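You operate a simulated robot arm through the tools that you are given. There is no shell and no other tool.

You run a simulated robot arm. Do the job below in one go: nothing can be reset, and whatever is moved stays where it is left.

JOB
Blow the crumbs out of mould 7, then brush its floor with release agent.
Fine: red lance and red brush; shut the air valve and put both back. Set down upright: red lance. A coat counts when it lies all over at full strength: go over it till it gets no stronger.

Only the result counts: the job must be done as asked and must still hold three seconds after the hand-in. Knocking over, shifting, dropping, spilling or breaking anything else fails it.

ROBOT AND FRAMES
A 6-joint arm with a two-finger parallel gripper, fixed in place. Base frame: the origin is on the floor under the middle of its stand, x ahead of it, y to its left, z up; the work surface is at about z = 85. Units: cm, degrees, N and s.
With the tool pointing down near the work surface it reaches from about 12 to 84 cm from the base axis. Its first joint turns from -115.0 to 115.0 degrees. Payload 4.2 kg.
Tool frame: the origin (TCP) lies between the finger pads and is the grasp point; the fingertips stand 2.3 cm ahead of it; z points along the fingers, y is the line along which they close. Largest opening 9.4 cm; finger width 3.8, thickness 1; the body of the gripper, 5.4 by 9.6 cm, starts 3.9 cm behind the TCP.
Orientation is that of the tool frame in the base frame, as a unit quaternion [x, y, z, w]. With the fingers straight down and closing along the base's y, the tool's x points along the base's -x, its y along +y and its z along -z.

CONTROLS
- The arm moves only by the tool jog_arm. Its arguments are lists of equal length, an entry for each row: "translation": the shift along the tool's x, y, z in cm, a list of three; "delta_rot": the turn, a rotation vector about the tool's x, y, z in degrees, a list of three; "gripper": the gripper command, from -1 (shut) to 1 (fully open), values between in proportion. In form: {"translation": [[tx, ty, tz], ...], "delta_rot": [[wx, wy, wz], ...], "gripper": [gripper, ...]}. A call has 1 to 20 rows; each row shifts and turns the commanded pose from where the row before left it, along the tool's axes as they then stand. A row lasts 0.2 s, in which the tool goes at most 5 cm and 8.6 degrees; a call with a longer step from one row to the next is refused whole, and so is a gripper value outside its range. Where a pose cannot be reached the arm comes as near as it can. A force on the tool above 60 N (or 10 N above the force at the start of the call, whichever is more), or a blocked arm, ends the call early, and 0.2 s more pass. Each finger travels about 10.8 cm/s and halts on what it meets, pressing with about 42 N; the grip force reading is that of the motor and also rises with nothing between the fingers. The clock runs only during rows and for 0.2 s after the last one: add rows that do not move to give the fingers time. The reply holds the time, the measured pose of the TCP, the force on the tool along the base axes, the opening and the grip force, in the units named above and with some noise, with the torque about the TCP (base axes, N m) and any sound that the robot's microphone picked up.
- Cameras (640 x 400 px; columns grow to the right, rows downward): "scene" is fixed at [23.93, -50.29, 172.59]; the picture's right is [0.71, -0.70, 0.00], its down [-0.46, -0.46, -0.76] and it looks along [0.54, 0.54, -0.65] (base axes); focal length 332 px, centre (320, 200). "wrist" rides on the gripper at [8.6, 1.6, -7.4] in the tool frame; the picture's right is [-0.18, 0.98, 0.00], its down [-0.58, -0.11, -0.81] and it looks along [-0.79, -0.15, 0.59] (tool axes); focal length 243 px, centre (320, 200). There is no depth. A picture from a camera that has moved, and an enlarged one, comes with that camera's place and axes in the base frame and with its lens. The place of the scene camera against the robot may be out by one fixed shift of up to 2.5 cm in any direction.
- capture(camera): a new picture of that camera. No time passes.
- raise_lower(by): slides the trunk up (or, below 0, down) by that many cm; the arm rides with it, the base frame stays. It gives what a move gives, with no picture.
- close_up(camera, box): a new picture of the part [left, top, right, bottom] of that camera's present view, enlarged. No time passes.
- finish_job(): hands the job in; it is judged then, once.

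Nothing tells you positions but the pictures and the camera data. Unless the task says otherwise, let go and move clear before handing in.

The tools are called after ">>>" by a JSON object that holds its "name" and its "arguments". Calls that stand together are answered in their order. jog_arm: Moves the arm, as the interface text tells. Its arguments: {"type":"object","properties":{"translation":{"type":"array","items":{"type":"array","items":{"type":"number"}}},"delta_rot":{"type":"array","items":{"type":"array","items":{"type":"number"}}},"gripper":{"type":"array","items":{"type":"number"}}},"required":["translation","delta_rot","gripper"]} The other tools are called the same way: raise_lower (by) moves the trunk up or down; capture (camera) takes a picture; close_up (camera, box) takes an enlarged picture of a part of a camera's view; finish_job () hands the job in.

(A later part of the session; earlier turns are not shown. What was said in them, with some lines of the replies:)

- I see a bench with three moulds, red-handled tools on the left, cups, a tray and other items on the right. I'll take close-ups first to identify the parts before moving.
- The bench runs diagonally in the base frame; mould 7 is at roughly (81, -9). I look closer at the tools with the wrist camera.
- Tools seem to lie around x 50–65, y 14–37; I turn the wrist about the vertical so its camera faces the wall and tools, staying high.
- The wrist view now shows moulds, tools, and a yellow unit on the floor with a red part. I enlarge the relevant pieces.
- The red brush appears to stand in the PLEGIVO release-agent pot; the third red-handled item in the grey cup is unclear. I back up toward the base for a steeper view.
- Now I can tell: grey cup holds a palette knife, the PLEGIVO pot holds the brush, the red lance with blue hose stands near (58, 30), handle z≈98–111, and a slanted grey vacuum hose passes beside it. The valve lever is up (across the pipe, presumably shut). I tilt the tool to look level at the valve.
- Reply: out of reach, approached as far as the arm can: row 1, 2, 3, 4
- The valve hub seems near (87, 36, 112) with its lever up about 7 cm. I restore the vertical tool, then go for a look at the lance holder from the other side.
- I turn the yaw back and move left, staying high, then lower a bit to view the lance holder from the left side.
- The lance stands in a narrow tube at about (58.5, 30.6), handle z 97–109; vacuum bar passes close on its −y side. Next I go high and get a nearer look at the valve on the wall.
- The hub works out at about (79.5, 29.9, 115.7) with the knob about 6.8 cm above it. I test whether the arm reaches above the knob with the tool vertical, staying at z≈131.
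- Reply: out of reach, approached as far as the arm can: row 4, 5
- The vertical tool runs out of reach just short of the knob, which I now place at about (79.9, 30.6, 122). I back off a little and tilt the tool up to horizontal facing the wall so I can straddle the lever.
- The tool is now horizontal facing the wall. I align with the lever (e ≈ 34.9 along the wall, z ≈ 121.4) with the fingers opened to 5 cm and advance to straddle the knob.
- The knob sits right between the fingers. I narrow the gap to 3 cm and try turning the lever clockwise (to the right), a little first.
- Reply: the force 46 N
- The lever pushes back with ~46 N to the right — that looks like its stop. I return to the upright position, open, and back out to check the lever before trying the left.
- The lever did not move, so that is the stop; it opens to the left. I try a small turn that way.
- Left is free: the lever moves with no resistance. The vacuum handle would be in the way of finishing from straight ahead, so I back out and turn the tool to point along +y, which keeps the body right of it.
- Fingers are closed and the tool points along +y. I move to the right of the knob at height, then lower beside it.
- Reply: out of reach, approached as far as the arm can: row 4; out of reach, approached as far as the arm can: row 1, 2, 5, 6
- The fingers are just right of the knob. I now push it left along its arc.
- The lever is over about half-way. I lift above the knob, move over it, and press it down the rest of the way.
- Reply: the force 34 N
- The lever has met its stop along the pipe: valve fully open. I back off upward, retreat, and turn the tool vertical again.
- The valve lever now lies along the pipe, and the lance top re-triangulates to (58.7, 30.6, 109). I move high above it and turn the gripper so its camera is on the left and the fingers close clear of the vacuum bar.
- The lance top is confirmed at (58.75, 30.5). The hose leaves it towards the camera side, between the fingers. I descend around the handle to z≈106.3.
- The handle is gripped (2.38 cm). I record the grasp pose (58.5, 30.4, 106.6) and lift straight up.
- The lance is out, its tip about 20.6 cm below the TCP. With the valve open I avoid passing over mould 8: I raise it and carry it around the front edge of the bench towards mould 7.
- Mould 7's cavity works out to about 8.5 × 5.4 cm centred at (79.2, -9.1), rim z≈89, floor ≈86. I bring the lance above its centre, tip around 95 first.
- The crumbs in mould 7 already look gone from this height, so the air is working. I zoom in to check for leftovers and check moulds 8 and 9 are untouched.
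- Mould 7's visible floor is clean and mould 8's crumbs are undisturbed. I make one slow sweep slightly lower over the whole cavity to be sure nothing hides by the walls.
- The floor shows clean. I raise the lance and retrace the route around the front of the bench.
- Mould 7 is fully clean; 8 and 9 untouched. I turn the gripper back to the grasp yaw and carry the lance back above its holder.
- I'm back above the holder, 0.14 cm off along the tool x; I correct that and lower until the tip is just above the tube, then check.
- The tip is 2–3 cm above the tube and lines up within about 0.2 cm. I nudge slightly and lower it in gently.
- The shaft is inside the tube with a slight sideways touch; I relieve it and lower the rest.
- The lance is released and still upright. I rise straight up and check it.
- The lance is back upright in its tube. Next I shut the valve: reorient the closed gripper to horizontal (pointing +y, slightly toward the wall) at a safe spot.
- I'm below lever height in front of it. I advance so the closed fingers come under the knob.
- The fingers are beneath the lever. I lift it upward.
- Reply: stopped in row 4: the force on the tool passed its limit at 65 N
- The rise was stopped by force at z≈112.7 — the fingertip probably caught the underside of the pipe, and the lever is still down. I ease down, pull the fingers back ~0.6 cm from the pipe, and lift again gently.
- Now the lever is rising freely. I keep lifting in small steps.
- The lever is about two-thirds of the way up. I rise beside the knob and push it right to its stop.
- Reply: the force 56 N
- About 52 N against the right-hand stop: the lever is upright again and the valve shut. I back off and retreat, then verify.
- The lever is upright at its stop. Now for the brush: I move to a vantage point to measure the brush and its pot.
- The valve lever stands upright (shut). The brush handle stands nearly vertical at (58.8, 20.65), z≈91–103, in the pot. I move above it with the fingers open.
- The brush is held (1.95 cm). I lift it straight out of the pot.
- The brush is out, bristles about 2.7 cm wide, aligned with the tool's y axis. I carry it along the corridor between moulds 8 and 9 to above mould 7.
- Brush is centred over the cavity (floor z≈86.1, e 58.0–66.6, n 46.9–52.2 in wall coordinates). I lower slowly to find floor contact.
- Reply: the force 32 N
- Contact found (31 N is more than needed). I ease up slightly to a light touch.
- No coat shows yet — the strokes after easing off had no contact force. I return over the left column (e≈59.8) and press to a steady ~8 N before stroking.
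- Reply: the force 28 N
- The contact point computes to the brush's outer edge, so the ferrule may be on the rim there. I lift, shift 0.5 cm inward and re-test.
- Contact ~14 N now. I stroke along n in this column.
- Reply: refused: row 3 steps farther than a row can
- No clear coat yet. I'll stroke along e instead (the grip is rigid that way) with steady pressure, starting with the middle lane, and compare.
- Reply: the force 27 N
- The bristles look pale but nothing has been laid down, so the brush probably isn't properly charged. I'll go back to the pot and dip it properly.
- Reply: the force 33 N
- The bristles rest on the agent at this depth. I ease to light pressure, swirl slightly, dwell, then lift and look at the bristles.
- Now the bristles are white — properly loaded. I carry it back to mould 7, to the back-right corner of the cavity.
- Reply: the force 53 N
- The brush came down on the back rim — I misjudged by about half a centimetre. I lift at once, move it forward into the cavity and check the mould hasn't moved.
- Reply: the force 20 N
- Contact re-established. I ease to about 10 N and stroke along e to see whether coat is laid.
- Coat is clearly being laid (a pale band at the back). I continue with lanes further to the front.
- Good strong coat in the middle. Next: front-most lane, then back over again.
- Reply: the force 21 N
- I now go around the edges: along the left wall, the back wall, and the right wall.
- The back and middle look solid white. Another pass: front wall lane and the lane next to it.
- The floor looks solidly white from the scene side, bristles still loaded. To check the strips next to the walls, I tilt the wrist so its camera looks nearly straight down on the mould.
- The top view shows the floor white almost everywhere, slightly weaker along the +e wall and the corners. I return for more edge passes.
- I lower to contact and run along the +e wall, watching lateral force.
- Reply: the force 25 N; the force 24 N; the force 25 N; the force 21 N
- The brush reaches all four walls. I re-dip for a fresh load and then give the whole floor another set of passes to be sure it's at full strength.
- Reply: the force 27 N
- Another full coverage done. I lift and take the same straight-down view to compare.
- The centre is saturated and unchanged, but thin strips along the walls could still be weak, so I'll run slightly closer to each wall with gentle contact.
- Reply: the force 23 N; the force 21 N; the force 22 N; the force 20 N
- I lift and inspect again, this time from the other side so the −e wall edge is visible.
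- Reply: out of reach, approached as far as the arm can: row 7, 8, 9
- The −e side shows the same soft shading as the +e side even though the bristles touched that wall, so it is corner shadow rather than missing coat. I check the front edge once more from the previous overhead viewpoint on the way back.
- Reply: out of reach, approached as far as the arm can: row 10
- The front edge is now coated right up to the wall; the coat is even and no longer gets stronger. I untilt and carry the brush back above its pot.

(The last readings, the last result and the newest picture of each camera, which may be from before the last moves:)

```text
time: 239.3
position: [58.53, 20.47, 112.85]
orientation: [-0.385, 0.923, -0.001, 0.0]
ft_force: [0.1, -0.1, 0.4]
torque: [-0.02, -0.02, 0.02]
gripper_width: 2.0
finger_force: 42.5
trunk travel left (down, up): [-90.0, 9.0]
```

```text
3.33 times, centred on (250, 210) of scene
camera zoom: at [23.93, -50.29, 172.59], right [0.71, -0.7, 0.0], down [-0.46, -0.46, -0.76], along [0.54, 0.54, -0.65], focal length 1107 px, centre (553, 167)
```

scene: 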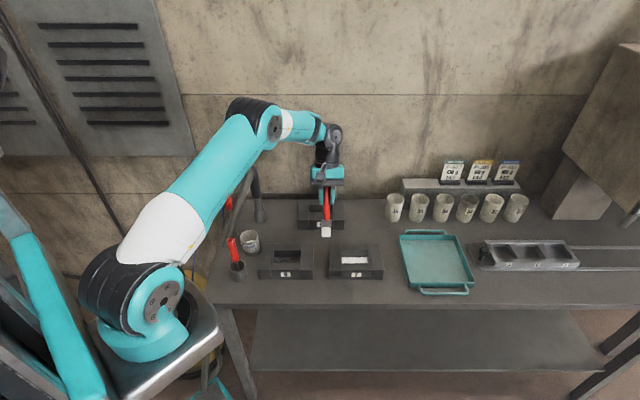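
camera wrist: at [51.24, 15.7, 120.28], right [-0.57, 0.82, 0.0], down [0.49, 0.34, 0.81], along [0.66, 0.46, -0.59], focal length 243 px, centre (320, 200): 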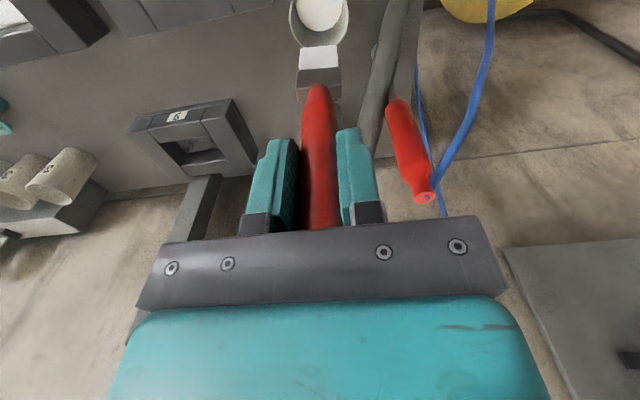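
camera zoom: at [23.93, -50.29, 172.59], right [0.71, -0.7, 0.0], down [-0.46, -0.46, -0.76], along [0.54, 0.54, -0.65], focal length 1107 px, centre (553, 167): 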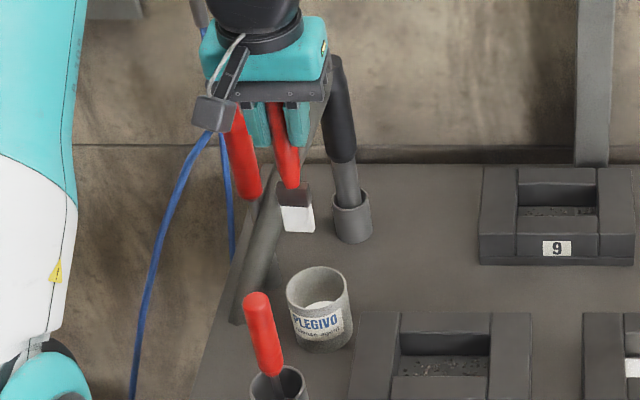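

>>> {"name": "jog_arm", "arguments": {"translation": [[-0.28, 0.1, 0], [0, 0, 4], [0, 0, 4], [0, 0, 3], [0, 0, 1.9], [0, 0, 0]], "delta_rot": [[0, -1.6, 0], [0, 0, 0], [0, 0, 0], [0, 0, 0], [0, 0, 0], [0, 0, 0]], "gripper": [-1, -1, -1, -1, -1, -1]}}

>>> {"name": "close_up", "arguments": {"camera": "wrist", "box": [240, 0, 400, 100]}}

>>> {"name": "close_up", "arguments": {"camera": "scene", "box": [220, 190, 290, 260]}}

```text
time: 240.7
position: [58.8, 20.96, 100.07]
orientation: [-0.386, 0.923, 0.005, 0.013]
ft_force: [0.2, 0.4, -1.4]
torque: [-0.02, -0.02, 0.02]
gripper_width: 2.01
finger_force: 42.3
trunk travel left (down, up): [-90.0, 9.0]
```

```text
4.00 times, centred on (320, 50) of wrist
camera zoom: at [51.5, 16.0, 107.27], right [-0.57, 0.82, 0.0], down [0.47, 0.32, 0.82], along [0.68, 0.47, -0.57], focal length 970 px, centre (320, 800)
```

zoom: 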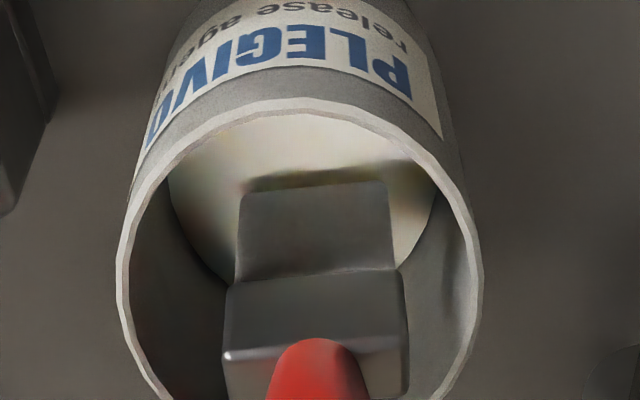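

```text
5.71 times, centred on (255, 225) of scene
camera zoom: at [23.93, -50.29, 172.59], right [0.71, -0.7, 0.0], down [-0.46, -0.46, -0.76], along [0.54, 0.54, -0.65], focal length 1897 px, centre (691, 57)
```

zoom: 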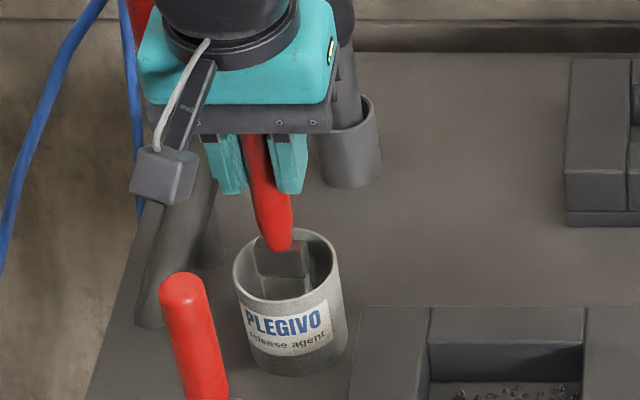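

>>> {"name": "jog_arm", "arguments": {"translation": [[0.2, 0, 0.3], [0, 0, 0.15], [0, 0, 0]], "delta_rot": [[0, 0, 0], [0, 0, 0], [0, 0, 0]], "gripper": [-1, -1, -1]}}

```text
time: 241.5
position: [58.77, 20.88, 99.61]
orientation: [-0.385, 0.923, 0.005, 0.014]
ft_force: [0.4, 1.2, 0.1]
torque: [0.01, 0.0, -0.02]
gripper_width: 1.98
finger_force: 41.9
trunk travel left (down, up): [-90.0, 9.0]
```

>>> {"name": "jog_arm", "arguments": {"translation": [[0, 0, 0.12], [0, 0, 0.08], [0, 0, 0]], "delta_rot": [[0, 0, 0], [0, 0, 0], [0, 0, 0]], "gripper": [-1, -1, -1]}}

```text
time: 242.3
position: [58.92, 20.89, 99.45]
orientation: [-0.385, 0.923, 0.005, 0.014]
ft_force: [-0.6, 0.2, -0.8]
torque: [0.0, -0.04, 0.0]
gripper_width: 1.98
finger_force: 42.3
trunk travel left (down, up): [-90.0, 9.0]
```

>>> {"name": "jog_arm", "arguments": {"translation": [[0, 0, 0.1], [0, 0, 0.1], [0, 0, 0]], "delta_rot": [[0, 0, 0], [0, 0, 0], [0, 0, 0]], "gripper": [-1, -1, -1]}}

>>> {"name": "close_up", "arguments": {"camera": "wrist", "box": [240, 0, 400, 100]}}

```text
time: 243.1
position: [58.94, 20.86, 99.46]
orientation: [-0.385, 0.923, 0.005, 0.014]
ft_force: [-2.3, -1.9, 17.3]
torque: [-0.1, 0.38, 0.0]
gripper_width: 2.01
finger_force: 42.2
trunk travel left (down, up): [-90.0, 9.0]
```

```text
4.00 times, centred on (320, 50) of wrist
camera zoom: at [51.48, 15.8, 106.55], right [-0.57, 0.82, 0.0], down [0.47, 0.32, 0.82], along [0.68, 0.47, -0.57], focal length 970 px, centre (320, 800)
```

zoom: 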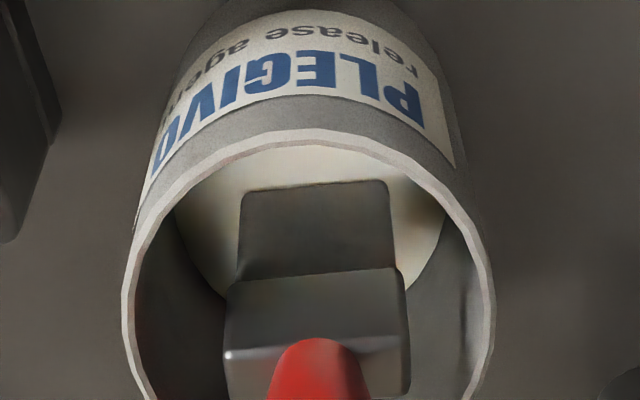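

>>> {"name": "jog_arm", "arguments": {"translation": [[0, 0, -0.2], [0, 0, 0], [0, 0, 0], [0, 0, 0]], "delta_rot": [[0, 0, 0], [0, 0, 0], [0, 0, 0], [0, 0, 0]], "gripper": [-1, -1, -0.5, -0.5]}}

>>> {"name": "capture", "arguments": {"camera": "wrist"}}

>>> {"name": "close_up", "arguments": {"camera": "scene", "box": [220, 190, 290, 260]}}

```text
time: 244.1
position: [58.96, 20.78, 99.42]
orientation: [-0.386, 0.922, 0.004, 0.012]
ft_force: [0.3, -0.1, 0.5]
torque: [0.03, -0.01, -0.01]
gripper_width: 2.36
finger_force: 0.0
trunk travel left (down, up): [-90.0, 9.0]
```

```text
taken
camera wrist: at [51.47, 15.81, 106.61], right [-0.57, 0.82, 0.0], down [0.47, 0.32, 0.82], along [0.68, 0.47, -0.57], focal length 243 px, centre (320, 200)
```

wrist: 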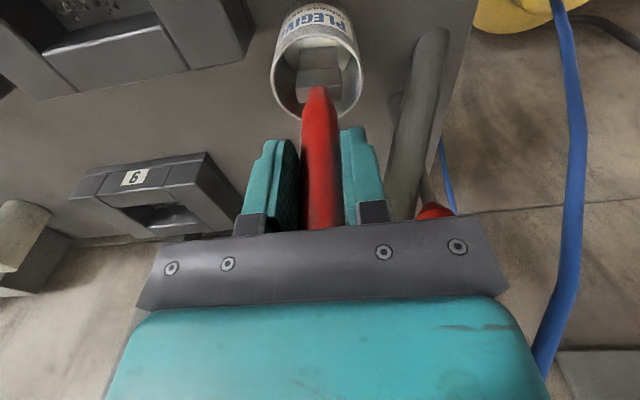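

```text
5.71 times, centred on (255, 225) of scene
camera zoom: at [23.93, -50.29, 172.59], right [0.71, -0.7, 0.0], down [-0.46, -0.46, -0.76], along [0.54, 0.54, -0.65], focal length 1897 px, centre (691, 57)
```

zoom: 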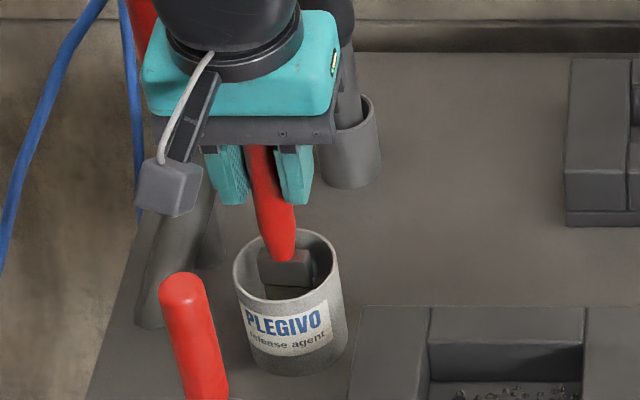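

>>> {"name": "jog_arm", "arguments": {"translation": [[0, 0, 0], [0, 0, 0], [0, 0, 0]], "delta_rot": [[0, 0, 0], [0, 0, 0], [0, 0, 0]], "gripper": [-0.2, 0.06, 0.06]}}

>>> {"name": "capture", "arguments": {"camera": "wrist"}}

>>> {"name": "close_up", "arguments": {"camera": "scene", "box": [220, 190, 290, 260]}}

```text
time: 244.9
position: [58.93, 20.98, 99.38]
orientation: [-0.385, 0.923, 0.004, 0.013]
ft_force: [0.1, 0.2, 0.0]
torque: [0.0, -0.01, -0.03]
gripper_width: 5.02
finger_force: 0.1
trunk travel left (down, up): [-90.0, 9.0]
```

```text
taken
camera wrist: at [51.48, 15.82, 106.62], right [-0.57, 0.82, 0.0], down [0.47, 0.32, 0.82], along [0.68, 0.47, -0.57], focal length 243 px, centre (320, 200)
```

wrist: 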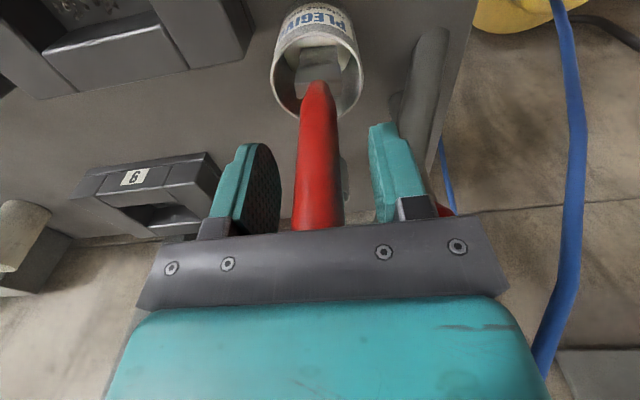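

```text
5.71 times, centred on (255, 225) of scene
camera zoom: at [23.93, -50.29, 172.59], right [0.71, -0.7, 0.0], down [-0.46, -0.46, -0.76], along [0.54, 0.54, -0.65], focal length 1897 px, centre (691, 57)
```

zoom: 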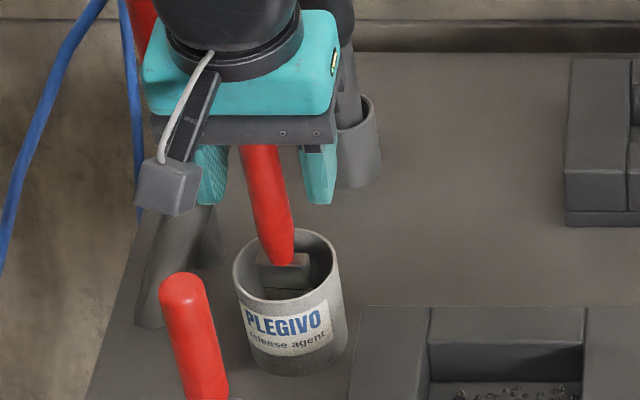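

The brush stands on its own in the pot. I rise straight clear of it.

>>> {"name": "jog_arm", "arguments": {"translation": [[0, 0, -1.5], [0, 0, -2], [0, 0, -2.5], [0, 0, -3], [0, 0, -4], [0, 0, -4], [0, 0, -4], [0, 0, -4], [0, 0, 0]], "delta_rot": [[0, 0.8, 0], [0, 0.8, 0], [0, 0, 0], [0, 0, 0], [0, 0, 0], [0, 0, 0], [0, 0, 0], [0, 0, 0], [0, 0, 0]], "gripper": [0.06, 0.06, 0.06, 0.06, 0.06, 0.06, 0.06, 0.06, 0.06]}}

>>> {"name": "capture", "arguments": {"camera": "scene"}}

>>> {"name": "close_up", "arguments": {"camera": "scene", "box": [190, 160, 310, 290]}}

>>> {"name": "capture", "arguments": {"camera": "wrist"}}

```text
time: 246.9
position: [58.84, 20.98, 124.48]
orientation: [-0.385, 0.923, -0.001, -0.001]
ft_force: [-1.0, 0.3, 0.8]
torque: [-0.01, -0.02, 0.04]
gripper_width: 4.96
finger_force: 0.1
trunk travel left (down, up): [-90.0, 9.0]
```

```text
taken
```

scene: 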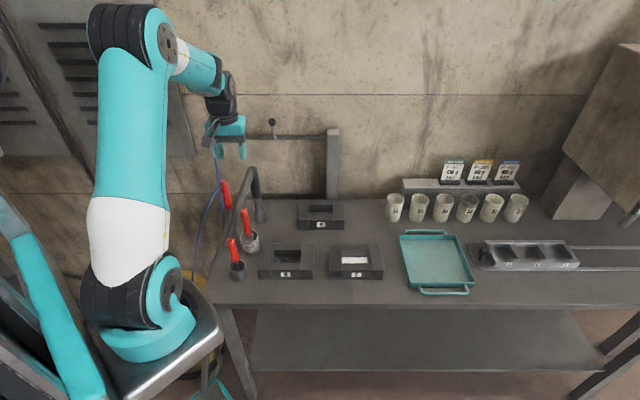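

```text
3.08 times, centred on (250, 225) of scene
camera zoom: at [23.93, -50.29, 172.59], right [0.71, -0.7, 0.0], down [-0.46, -0.46, -0.76], along [0.54, 0.54, -0.65], focal length 1022 px, centre (535, 123)
```

zoom: 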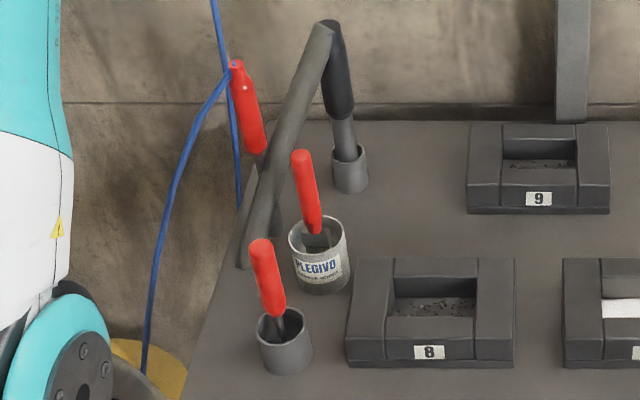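

```text
taken
camera wrist: at [51.58, 16.11, 131.93], right [-0.57, 0.82, 0.0], down [0.49, 0.34, 0.81], along [0.66, 0.46, -0.59], focal length 243 px, centre (320, 200)
```

wrist: 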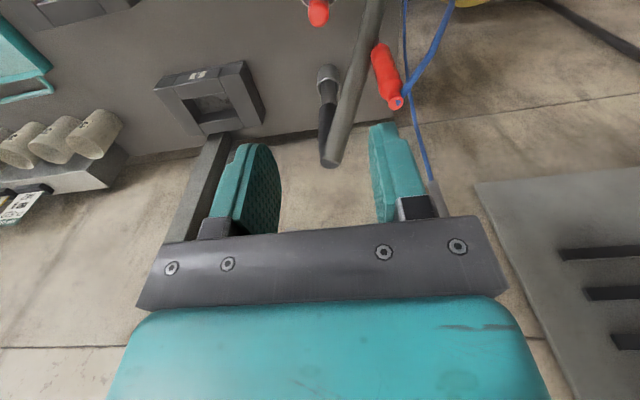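

Lance, brush and valve all look in place. I move clear and take final close-ups of the valve, mould 7 and the rest.

>>> {"name": "jog_arm", "arguments": {"translation": [[3.5, 0, -1], [3.5, 0, -1], [3.5, 0, -1], [3.5, 0, 0], [0, 0, 0], [0, 0, 0]], "delta_rot": [[0, 0, 0], [0, 0, 0], [0, 0, 0], [0, 0, 0], [0, 0, 0], [0, 0, 0]], "gripper": [0.06, 0.06, 0.06, 0.06, 0.06, 0.06]}}

>>> {"name": "close_up", "arguments": {"camera": "scene", "box": [255, 105, 345, 165]}}

>>> {"name": "close_up", "arguments": {"camera": "scene", "box": [240, 190, 400, 290]}}

>>> {"name": "close_up", "arguments": {"camera": "scene", "box": [370, 140, 610, 300]}}

>>> {"name": "close_up", "arguments": {"camera": "scene", "box": [205, 150, 285, 290]}}

>>> {"name": "capture", "arguments": {"camera": "wrist"}}

```text
time: 248.3
position: [48.83, 10.99, 127.33]
orientation: [-0.385, 0.923, -0.001, 0.0]
ft_force: [0.2, -0.5, -0.1]
torque: [0.01, 0.03, -0.03]
gripper_width: 4.97
finger_force: 0.1
trunk travel left (down, up): [-90.0, 9.0]
```

```text
6.67 times, centred on (300, 135) of scene
camera zoom: at [23.93, -50.29, 172.59], right [0.71, -0.7, 0.0], down [-0.46, -0.46, -0.76], along [0.54, 0.54, -0.65], focal length 2213 px, centre (453, 633)
```

zoom: 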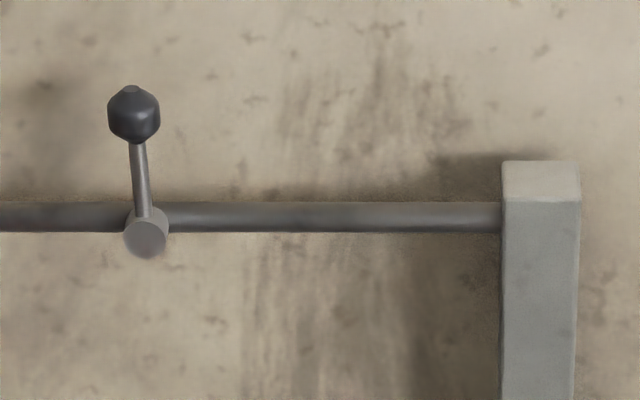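

```text
4.00 times, centred on (320, 240) of scene
camera zoom: at [23.93, -50.29, 172.59], right [0.71, -0.7, 0.0], down [-0.46, -0.46, -0.76], along [0.54, 0.54, -0.65], focal length 1328 px, centre (320, 40)
```

zoom: 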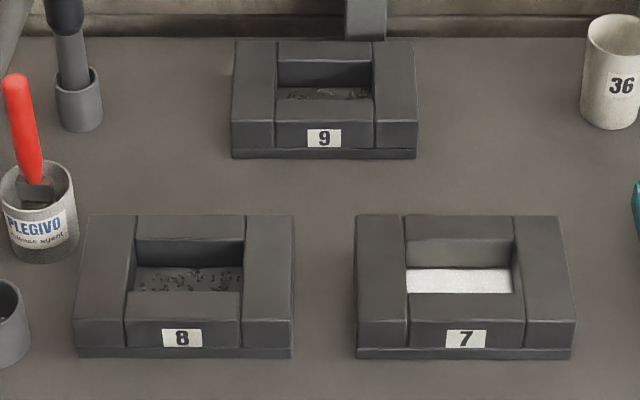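

```text
2.50 times, centred on (490, 220) of scene
camera zoom: at [23.93, -50.29, 172.59], right [0.71, -0.7, 0.0], down [-0.46, -0.46, -0.76], along [0.54, 0.54, -0.65], focal length 830 px, centre (-105, 150)
```

zoom: 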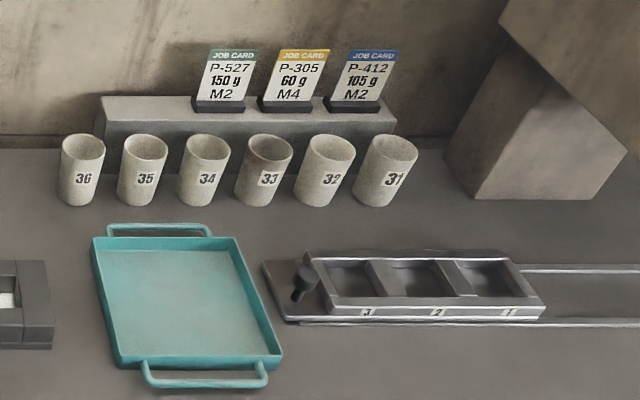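

```text
2.86 times, centred on (245, 220) of scene
camera zoom: at [23.93, -50.29, 172.59], right [0.71, -0.7, 0.0], down [-0.46, -0.46, -0.76], along [0.54, 0.54, -0.65], focal length 949 px, centre (534, 143)
```

zoom: 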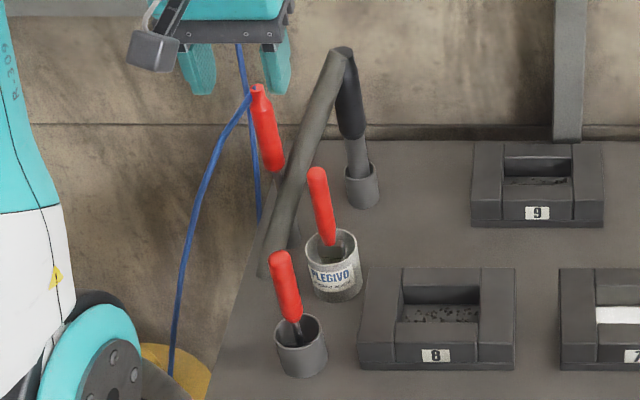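

```text
taken
camera wrist: at [41.62, 6.04, 134.8], right [-0.57, 0.82, 0.0], down [0.49, 0.34, 0.81], along [0.66, 0.46, -0.59], focal length 243 px, centre (320, 200)
```

wrist: 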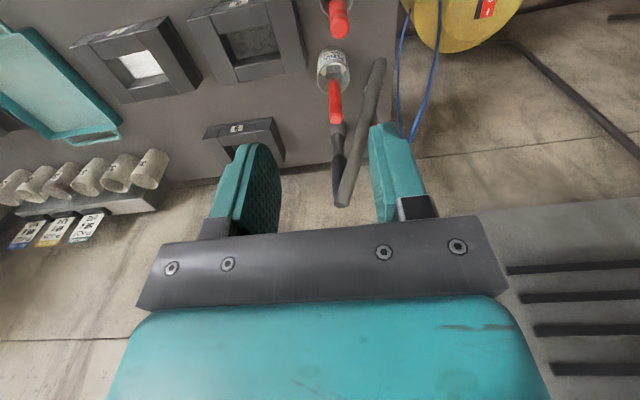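

>>> {"name": "close_up", "arguments": {"camera": "wrist", "box": [90, 25, 200, 95]}}

>>> {"name": "close_up", "arguments": {"camera": "scene", "box": [338, 248, 378, 273]}}

>>> {"name": "close_up", "arguments": {"camera": "scene", "box": [295, 198, 345, 230]}}

```text
5.71 times, centred on (145, 60) of wrist
camera zoom: at [41.62, 6.04, 134.8], right [-0.57, 0.82, 0.0], down [0.49, 0.34, 0.81], along [0.66, 0.46, -0.59], focal length 1386 px, centre (1320, 1000)
```

zoom: 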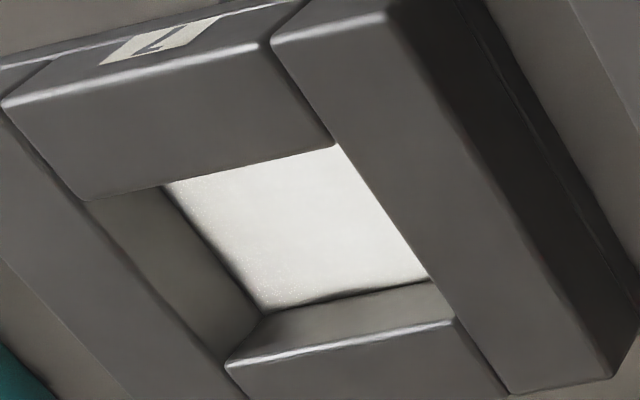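

```text
16.00 times, centred on (358, 260) of scene
camera zoom: at [23.93, -50.29, 172.59], right [0.71, -0.7, 0.0], down [-0.46, -0.46, -0.76], along [0.54, 0.54, -0.65], focal length 5312 px, centre (-288, -768)
```

zoom: 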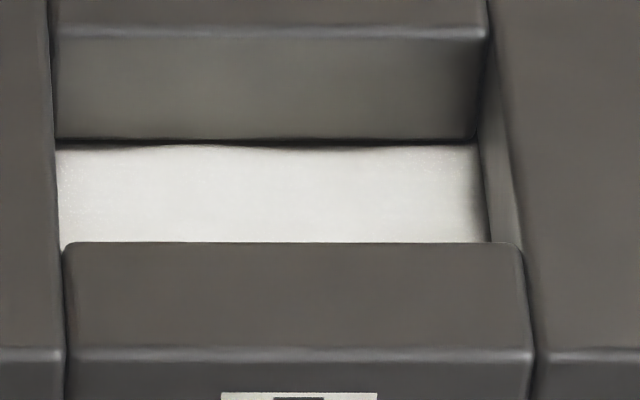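

```text
12.50 times, centred on (320, 214) of scene
camera zoom: at [23.93, -50.29, 172.59], right [0.71, -0.7, 0.0], down [-0.46, -0.46, -0.76], along [0.54, 0.54, -0.65], focal length 4150 px, centre (320, 25)
```

zoom: 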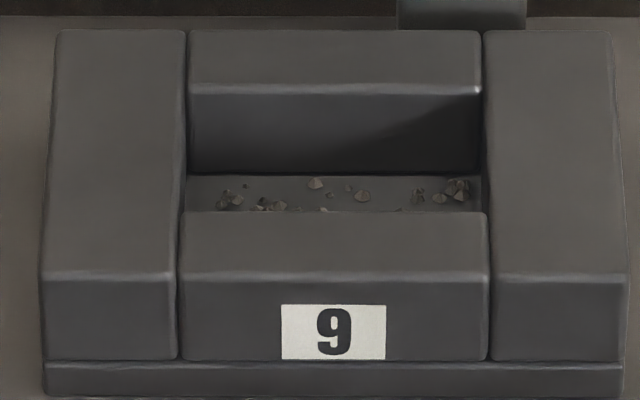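

Final check:
- **Mould 7:** it is free of crumbs and its floor is coated white right across.
- **Air valve:** the lever is back where it started, across the pipe, so it is shut.
- **Tools:** the red lance stands upright in its tube and the red brush is back in its pot.
- **Everything else:** it looks untouched, and the gripper is open and clear.

I'm handing in.

>>> {"name": "finish_job", "arguments": {}}

```text
The job is handed in.
```

I blew the crumbs out of mould 7, coated its floor with release agent, put both tools back and handed the job in. The result has not come back.

- **Crumbs:** the red lance cleared mould 7 completely. The crumbs in moulds 8 and 9 are still there.
- **Coat:** the floor is white all over, and further passes stopped making it stronger. The brush was dry when I first lifted it, so I dipped it in the agent before brushing and again part-way through. A thin dark line shows along the walls. I took it for corner shadow, because the brush was already up against them.
- **Valve:** I shut it again, with the lever pushed to its stop in its starting position.
- **Tools:** the lance stands upright in its tube and the brush stands in its pot.
- **Contact:** once I set the brush down on mould 7's back rim and pressed it with about 53 N. The mould did not move. The brush slid up about 0.4 cm in the grip, which I allowed for. That touch may have left a trace of agent on the rim, though none shows in the pictures.

Nothing else on the bench was moved or knocked over. I never heard the air running, but the crumbs cleared.
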